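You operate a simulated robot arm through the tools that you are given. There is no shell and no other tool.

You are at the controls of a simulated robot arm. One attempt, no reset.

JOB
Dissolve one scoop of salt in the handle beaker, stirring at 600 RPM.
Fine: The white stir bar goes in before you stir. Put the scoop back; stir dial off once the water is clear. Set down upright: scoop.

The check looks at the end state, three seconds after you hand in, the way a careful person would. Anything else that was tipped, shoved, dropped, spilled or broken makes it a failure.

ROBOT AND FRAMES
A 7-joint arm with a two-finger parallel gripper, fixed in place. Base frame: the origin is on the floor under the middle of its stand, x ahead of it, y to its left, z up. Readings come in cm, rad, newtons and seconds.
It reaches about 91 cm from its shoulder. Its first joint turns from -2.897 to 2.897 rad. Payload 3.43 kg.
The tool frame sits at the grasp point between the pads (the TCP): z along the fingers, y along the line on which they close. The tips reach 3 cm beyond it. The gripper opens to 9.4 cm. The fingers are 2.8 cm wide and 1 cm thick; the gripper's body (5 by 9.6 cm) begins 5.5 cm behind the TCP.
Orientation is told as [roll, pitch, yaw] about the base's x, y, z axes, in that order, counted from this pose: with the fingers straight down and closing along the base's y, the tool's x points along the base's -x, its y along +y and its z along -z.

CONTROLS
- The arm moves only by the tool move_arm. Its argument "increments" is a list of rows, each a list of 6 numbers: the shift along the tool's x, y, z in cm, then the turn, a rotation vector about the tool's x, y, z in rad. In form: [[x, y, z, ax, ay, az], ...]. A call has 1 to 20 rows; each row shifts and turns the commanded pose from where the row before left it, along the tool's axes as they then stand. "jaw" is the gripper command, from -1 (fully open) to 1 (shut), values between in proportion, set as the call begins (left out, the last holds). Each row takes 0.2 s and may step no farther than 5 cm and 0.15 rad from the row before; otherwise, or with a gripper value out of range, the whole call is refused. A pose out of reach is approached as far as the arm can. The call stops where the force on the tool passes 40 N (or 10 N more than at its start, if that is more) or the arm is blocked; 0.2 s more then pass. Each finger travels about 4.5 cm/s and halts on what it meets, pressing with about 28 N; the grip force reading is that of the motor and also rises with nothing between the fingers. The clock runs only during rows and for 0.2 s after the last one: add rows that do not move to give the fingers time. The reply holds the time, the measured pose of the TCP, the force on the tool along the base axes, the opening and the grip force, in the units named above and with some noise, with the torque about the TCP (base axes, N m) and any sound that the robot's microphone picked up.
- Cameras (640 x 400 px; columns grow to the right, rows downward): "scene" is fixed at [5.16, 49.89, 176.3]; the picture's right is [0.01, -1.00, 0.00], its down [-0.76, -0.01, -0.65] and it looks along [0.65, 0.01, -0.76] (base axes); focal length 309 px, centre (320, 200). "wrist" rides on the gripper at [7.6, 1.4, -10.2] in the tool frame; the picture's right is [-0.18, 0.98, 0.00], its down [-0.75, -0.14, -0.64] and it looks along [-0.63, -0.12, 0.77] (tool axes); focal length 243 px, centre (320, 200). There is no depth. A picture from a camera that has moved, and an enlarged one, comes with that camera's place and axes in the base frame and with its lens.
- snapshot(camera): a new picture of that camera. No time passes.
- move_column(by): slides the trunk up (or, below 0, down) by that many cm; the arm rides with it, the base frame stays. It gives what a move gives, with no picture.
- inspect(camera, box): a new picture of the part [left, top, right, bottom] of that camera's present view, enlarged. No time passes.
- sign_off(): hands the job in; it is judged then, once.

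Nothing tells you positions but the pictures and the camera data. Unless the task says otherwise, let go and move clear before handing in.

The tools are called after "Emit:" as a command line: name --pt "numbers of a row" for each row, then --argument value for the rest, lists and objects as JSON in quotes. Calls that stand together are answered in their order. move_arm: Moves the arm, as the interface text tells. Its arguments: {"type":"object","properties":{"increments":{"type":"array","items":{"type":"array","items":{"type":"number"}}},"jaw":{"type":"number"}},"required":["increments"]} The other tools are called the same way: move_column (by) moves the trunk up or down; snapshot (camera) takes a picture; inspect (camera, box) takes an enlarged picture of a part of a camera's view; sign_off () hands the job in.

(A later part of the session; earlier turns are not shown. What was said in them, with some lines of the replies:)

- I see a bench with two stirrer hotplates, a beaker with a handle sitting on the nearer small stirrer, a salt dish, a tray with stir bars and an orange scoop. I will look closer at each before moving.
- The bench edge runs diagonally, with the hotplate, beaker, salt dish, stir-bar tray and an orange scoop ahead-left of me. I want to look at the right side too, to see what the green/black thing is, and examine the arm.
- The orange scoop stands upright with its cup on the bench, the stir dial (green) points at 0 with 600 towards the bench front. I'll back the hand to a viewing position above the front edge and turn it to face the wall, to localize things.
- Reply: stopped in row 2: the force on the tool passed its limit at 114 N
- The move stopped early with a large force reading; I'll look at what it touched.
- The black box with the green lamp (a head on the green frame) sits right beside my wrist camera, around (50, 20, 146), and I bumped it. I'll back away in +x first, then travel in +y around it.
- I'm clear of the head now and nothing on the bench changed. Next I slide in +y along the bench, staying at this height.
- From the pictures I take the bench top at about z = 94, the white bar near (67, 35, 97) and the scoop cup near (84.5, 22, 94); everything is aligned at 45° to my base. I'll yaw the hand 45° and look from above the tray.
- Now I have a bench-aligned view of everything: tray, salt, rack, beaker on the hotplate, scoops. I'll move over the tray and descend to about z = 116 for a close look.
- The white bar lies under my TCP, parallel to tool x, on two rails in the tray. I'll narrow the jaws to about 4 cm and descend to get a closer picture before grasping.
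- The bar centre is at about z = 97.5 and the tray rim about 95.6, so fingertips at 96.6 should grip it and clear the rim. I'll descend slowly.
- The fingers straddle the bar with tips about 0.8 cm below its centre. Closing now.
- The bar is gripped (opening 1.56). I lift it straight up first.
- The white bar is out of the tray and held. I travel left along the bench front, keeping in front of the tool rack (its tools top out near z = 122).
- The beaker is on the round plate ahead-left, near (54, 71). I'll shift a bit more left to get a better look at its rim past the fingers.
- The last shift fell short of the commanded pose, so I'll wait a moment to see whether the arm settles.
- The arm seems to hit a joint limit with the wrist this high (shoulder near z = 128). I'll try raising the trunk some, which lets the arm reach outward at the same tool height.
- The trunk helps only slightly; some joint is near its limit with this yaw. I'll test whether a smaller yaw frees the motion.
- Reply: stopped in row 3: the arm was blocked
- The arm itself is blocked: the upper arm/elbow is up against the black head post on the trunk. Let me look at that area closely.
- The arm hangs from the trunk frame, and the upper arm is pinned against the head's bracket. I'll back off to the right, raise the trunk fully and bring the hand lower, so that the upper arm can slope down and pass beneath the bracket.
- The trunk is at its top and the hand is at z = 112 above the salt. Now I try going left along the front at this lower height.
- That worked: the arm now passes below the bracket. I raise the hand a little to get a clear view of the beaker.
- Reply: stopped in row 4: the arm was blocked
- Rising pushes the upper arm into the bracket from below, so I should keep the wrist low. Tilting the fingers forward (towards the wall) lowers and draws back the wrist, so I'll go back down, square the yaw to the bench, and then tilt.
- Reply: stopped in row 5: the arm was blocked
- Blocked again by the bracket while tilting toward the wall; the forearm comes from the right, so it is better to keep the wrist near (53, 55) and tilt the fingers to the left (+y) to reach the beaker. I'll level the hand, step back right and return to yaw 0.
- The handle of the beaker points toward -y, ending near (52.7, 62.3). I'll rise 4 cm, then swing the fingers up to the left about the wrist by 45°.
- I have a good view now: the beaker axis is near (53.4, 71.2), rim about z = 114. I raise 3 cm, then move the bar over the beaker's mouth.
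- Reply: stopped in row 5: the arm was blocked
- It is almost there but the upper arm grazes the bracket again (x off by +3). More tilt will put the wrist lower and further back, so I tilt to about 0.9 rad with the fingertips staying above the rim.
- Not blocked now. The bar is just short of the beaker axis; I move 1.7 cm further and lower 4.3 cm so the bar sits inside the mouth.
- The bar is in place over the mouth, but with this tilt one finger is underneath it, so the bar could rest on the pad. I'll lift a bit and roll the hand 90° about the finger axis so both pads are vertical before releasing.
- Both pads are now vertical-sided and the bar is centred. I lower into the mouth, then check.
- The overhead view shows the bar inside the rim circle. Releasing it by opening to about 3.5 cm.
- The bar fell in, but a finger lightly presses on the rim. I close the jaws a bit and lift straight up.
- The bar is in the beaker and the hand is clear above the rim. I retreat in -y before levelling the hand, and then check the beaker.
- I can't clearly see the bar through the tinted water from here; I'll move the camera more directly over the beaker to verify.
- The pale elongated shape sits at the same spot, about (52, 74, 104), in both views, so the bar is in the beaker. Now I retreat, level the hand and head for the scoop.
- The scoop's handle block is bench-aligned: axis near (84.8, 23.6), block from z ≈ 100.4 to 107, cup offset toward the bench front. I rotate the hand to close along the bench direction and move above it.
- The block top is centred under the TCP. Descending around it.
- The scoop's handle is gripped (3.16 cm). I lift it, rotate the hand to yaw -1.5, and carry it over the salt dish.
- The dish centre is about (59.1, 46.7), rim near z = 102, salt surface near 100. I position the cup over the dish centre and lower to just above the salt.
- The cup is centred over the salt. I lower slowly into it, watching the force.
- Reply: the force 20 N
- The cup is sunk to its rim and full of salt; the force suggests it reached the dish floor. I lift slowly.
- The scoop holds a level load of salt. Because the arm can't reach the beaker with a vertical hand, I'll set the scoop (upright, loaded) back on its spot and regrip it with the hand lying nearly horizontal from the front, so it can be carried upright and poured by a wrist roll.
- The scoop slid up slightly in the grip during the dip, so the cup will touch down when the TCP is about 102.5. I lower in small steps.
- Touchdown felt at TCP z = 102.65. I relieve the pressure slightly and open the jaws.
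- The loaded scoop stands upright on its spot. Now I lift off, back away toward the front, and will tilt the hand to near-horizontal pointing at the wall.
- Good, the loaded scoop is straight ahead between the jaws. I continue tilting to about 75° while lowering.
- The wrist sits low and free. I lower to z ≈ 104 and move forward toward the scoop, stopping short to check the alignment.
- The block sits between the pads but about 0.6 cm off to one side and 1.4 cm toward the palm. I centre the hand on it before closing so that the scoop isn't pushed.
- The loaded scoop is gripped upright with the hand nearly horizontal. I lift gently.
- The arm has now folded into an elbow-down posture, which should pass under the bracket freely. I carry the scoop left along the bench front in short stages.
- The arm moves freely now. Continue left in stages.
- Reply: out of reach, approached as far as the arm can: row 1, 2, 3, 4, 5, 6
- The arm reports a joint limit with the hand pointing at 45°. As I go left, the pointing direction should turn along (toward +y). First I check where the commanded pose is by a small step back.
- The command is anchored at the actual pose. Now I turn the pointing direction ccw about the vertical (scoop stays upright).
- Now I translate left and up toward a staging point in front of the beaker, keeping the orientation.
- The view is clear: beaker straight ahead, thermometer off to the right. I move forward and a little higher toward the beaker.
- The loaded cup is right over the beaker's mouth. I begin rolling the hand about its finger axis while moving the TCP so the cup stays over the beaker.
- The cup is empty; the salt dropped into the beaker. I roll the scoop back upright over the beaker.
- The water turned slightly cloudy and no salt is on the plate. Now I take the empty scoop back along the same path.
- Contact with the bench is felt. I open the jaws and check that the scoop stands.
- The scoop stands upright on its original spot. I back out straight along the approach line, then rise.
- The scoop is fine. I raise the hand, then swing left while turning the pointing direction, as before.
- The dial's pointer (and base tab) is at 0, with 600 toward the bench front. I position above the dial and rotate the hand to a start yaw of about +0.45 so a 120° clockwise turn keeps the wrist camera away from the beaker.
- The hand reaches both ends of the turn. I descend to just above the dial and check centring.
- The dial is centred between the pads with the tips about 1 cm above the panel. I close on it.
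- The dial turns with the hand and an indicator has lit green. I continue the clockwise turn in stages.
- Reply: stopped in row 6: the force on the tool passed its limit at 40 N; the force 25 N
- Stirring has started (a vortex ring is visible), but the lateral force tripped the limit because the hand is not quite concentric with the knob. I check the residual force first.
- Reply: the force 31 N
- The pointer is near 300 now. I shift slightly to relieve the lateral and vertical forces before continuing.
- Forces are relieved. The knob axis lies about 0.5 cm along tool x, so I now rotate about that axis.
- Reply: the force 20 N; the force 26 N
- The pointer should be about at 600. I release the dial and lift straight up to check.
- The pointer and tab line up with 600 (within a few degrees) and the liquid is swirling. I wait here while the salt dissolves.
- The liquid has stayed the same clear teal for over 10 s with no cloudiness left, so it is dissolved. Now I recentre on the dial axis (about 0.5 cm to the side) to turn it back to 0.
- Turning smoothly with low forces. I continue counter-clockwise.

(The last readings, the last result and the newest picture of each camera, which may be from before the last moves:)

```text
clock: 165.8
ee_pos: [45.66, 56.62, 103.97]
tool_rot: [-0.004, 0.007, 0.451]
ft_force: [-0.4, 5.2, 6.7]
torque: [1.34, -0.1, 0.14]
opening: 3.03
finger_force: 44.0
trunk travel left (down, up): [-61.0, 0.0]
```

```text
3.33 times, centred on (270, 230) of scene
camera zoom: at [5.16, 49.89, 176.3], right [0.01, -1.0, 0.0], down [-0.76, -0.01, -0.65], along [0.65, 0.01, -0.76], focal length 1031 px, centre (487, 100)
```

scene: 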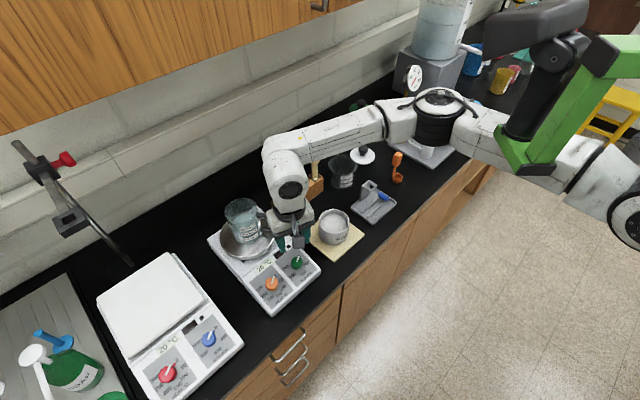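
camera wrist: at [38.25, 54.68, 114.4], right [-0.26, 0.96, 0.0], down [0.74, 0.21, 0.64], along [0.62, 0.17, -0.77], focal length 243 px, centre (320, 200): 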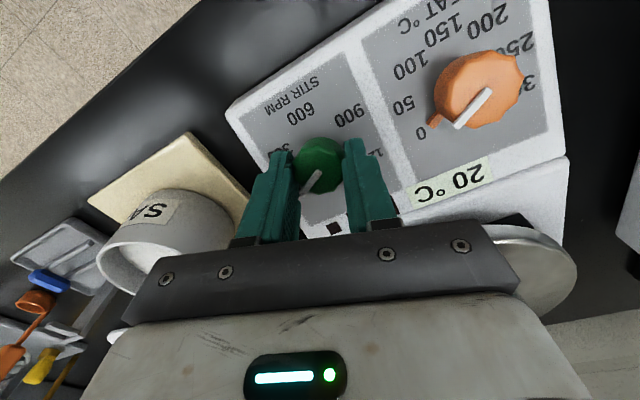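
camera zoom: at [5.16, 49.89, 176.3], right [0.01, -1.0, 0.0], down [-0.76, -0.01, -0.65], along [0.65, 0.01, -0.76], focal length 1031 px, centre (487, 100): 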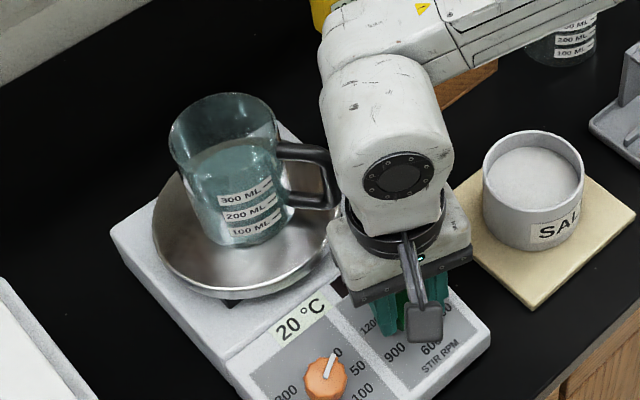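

The indicator is dark and the vortex is gone. I release the dial, lift, and check the pointer.

Emit:
move_arm --pt "0 0 0 0 0 0" --pt "0 0 0 0 0 0" --pt "0 0 0 0 0 0" --jaw -0.1

Emit:
move_arm --pt "0 0 -2 0 0 0" --pt "0 0 -3 0 0 0" --pt "0 0 -3 0 0 0" --pt "0 0 0 0 0 0"

Emit:
inspect --camera "wrist" --box '[240, 40, 400, 170]'

Emit:
inspect --camera "scene" --box '[270, 235, 330, 290]'

Emit:
inspect --camera "scene" --box '[215, 190, 285, 250]'

```text
clock: 166.6
ee_pos: [45.76, 56.5, 103.8]
tool_rot: [-0.005, 0.009, 0.451]
ft_force: [0.6, 1.1, 0.3]
torque: [-0.01, 0.02, 0.0]
opening: 5.18
finger_force: 0.2
trunk travel left (down, up): [-61.0, 0.0]
```

```text
clock: 167.6
ee_pos: [45.85, 56.62, 111.42]
tool_rot: [-0.009, 0.014, 0.45]
ft_force: [-0.1, -0.1, -0.9]
torque: [-0.01, 0.01, 0.01]
opening: 5.19
finger_force: 0.1
trunk travel left (down, up): [-61.0, 0.0]
```

```text
3.08 times, centred on (320, 105) of wrist
camera zoom: at [38.48, 54.67, 122.03], right [-0.26, 0.97, -0.01], down [0.75, 0.21, 0.63], along [0.61, 0.16, -0.77], focal length 746 px, centre (320, 492)
```

zoom: 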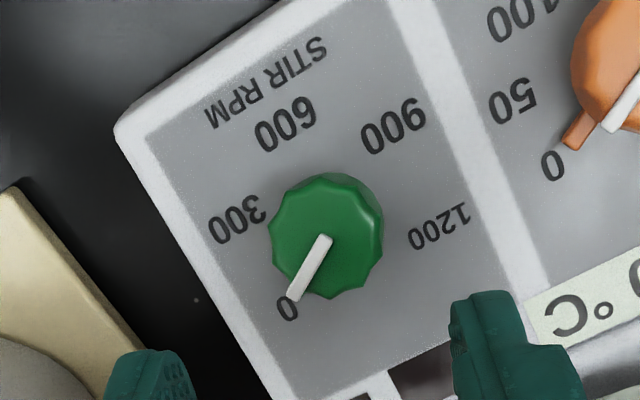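

```text
7.27 times, centred on (300, 262) of scene
camera zoom: at [5.16, 49.89, 176.3], right [0.01, -1.0, 0.0], down [-0.76, -0.01, -0.65], along [0.65, 0.01, -0.76], focal length 2250 px, centre (466, -254)
```

zoom: 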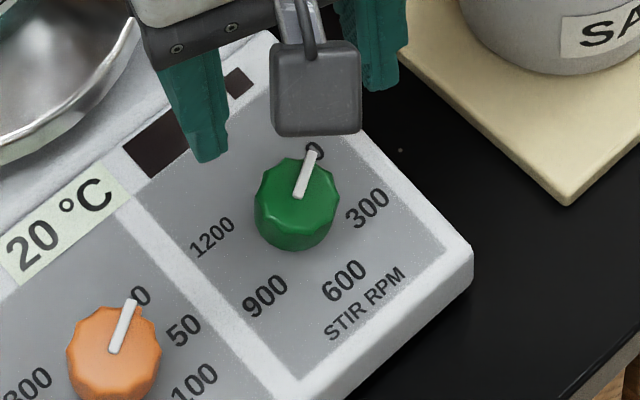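

```text
6.67 times, centred on (250, 220) of scene
camera zoom: at [5.16, 49.89, 176.3], right [0.01, -1.0, 0.0], down [-0.76, -0.01, -0.65], along [0.65, 0.01, -0.76], focal length 2062 px, centre (787, 67)
```

zoom: 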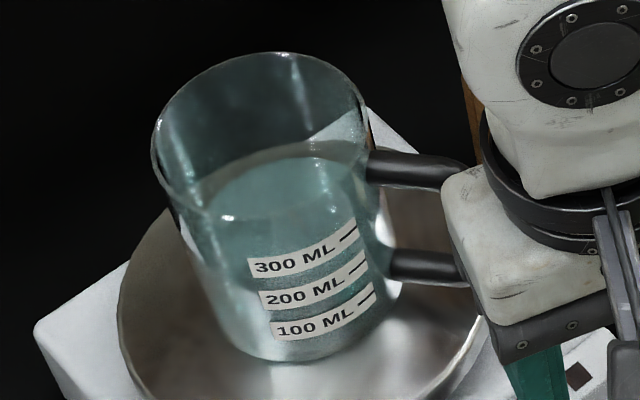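

The pointer is exactly back at 0 as at the start, and the water is clear. I move the hand clear of everything and check the whole scene.

Emit:
move_arm --pt "-1.16 -3.34 0 0 0 0" --pt "-1.16 -3.34 0 0 0 0" --pt "-1.16 -3.34 0 0 0 0" --pt "-1.16 -3.34 0 0 0 0" --pt "0 -2 -3 0 0 0" --pt "0 -2 -3 0 0 0" --pt "0 0 0 0 0 0"

Emit:
snapshot --camera "scene"

Emit:
snapshot --camera "wrist"

```text
clock: 169.2
ee_pos: [57.67, 43.07, 117.87]
tool_rot: [-0.005, 0.007, 0.451]
ft_force: [0.5, 0.2, 0.2]
torque: [0.02, 0.02, -0.01]
opening: 5.18
finger_force: 0.1
trunk travel left (down, up): [-61.0, 0.0]
```

```text
taken
```

scene: 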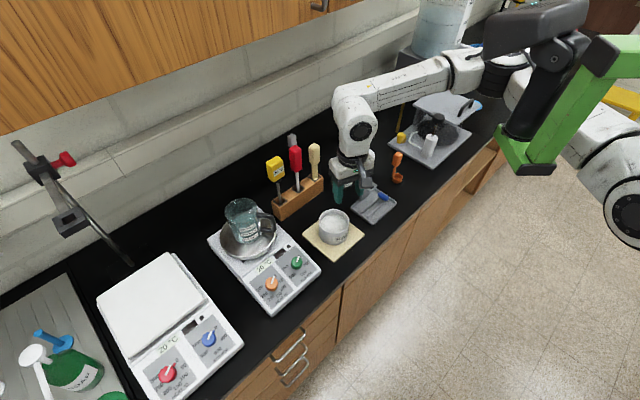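

```text
taken
camera wrist: at [50.1, 41.17, 128.56], right [-0.26, 0.97, -0.01], down [0.74, 0.21, 0.64], along [0.62, 0.16, -0.77], focal length 243 px, centre (320, 200)
```

wrist: 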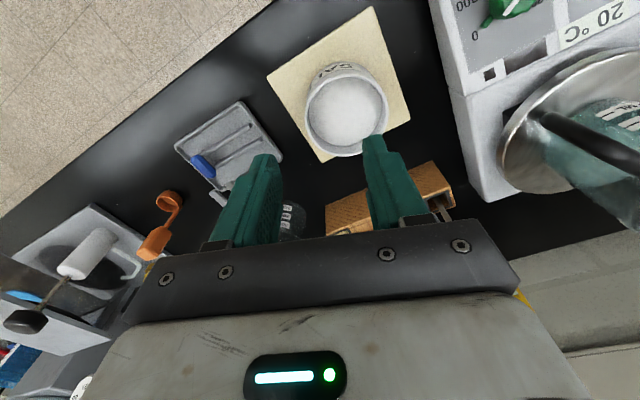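

Emit:
inspect --camera "scene" --box '[200, 180, 330, 310]'

Emit:
inspect --camera "scene" --box '[310, 130, 430, 250]'

Emit:
inspect --camera "wrist" --box '[100, 60, 420, 260]'

Emit:
inspect --camera "wrist" --box '[420, 0, 640, 250]'

```text
3.08 times, centred on (265, 245) of scene
camera zoom: at [5.16, 49.89, 176.3], right [0.01, -1.0, 0.0], down [-0.76, -0.01, -0.65], along [0.65, 0.01, -0.76], focal length 952 px, centre (489, 62)
```

zoom: 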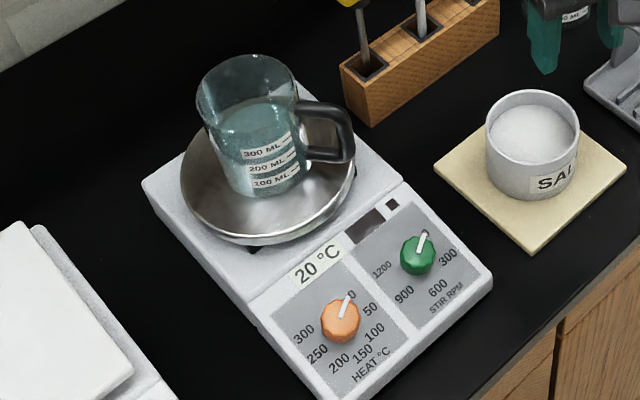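

```text
3.33 times, centred on (370, 190) of scene
camera zoom: at [5.16, 49.89, 176.3], right [0.01, -1.0, 0.0], down [-0.76, -0.01, -0.65], along [0.65, 0.01, -0.76], focal length 1031 px, centre (153, 233)
```

zoom: 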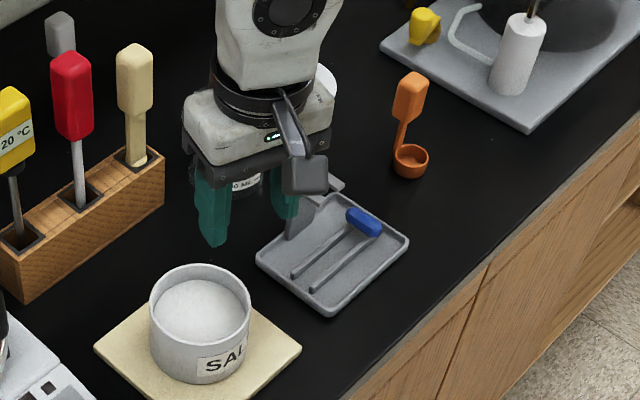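

```text
2.00 times, centred on (260, 160) of wrist
camera zoom: at [50.1, 41.17, 128.56], right [-0.26, 0.97, -0.01], down [0.74, 0.21, 0.64], along [0.62, 0.16, -0.77], focal length 485 px, centre (440, 280)
```

zoom: 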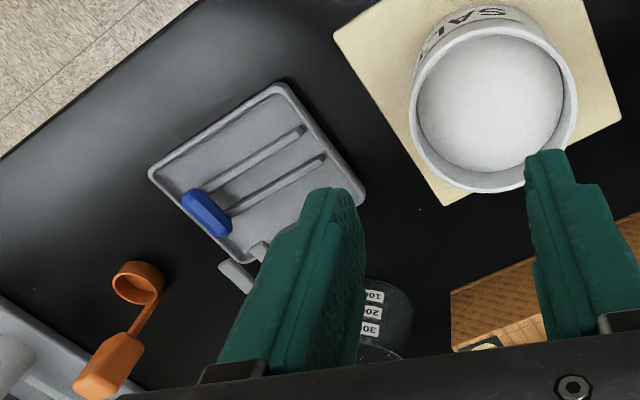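

```text
1.60 times, centred on (530, 125) of wrist
camera zoom: at [50.1, 41.17, 128.56], right [-0.26, 0.97, -0.01], down [0.74, 0.21, 0.64], along [0.62, 0.16, -0.77], focal length 388 px, centre (-16, 320)
```

zoom: 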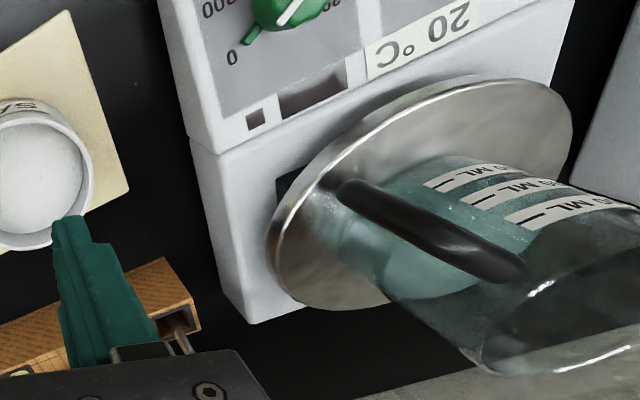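

Everything checks out: the bar is in the beaker and stirred, the water is clear, and the dial points at 0 with its indicator dark. The scoop stands upright on its spot, nothing else has been disturbed, and the hand is empty and clear. I hand in the job.

Emit:
sign_off

```text
The job is handed in.
```

The salt is dissolved and the job is handed in. The check's result hasn't come back yet.

- **Stir bar:** The white bar went into the handle beaker before any stirring. I couldn't see it clearly through the tinted water, but the liquid spun into a vortex once the dial was on.
- **Salt:** One level scoop from the salt dish went into the beaker, and I saw no salt on the plate or bench.
- **Stirring:** The dial was at 600 RPM, read by eye from the pointer and within a few degrees of the mark. I left it there about 17 seconds. The water had gone clear and did not change further.
- **Dial:** It is back at 0 and the indicator light is off.
- **Scoop:** It stands upright on its original spot, within about half a centimetre.

- **Contacts along the way:** Early on, the arm bumped the robot's own camera head and its bracket several times. When I dropped the bar in, a finger pressed lightly on the beaker rim. Turning the dial put sideways force on the hotplate. In the final pictures the beaker, hotplate, rack tools and everything else are where they started.
- **Handling the scoop:** I set the full scoop down once, upright on its own spot, and gripped it again from the front. The arm could not hold it upright over the beaker the first way.
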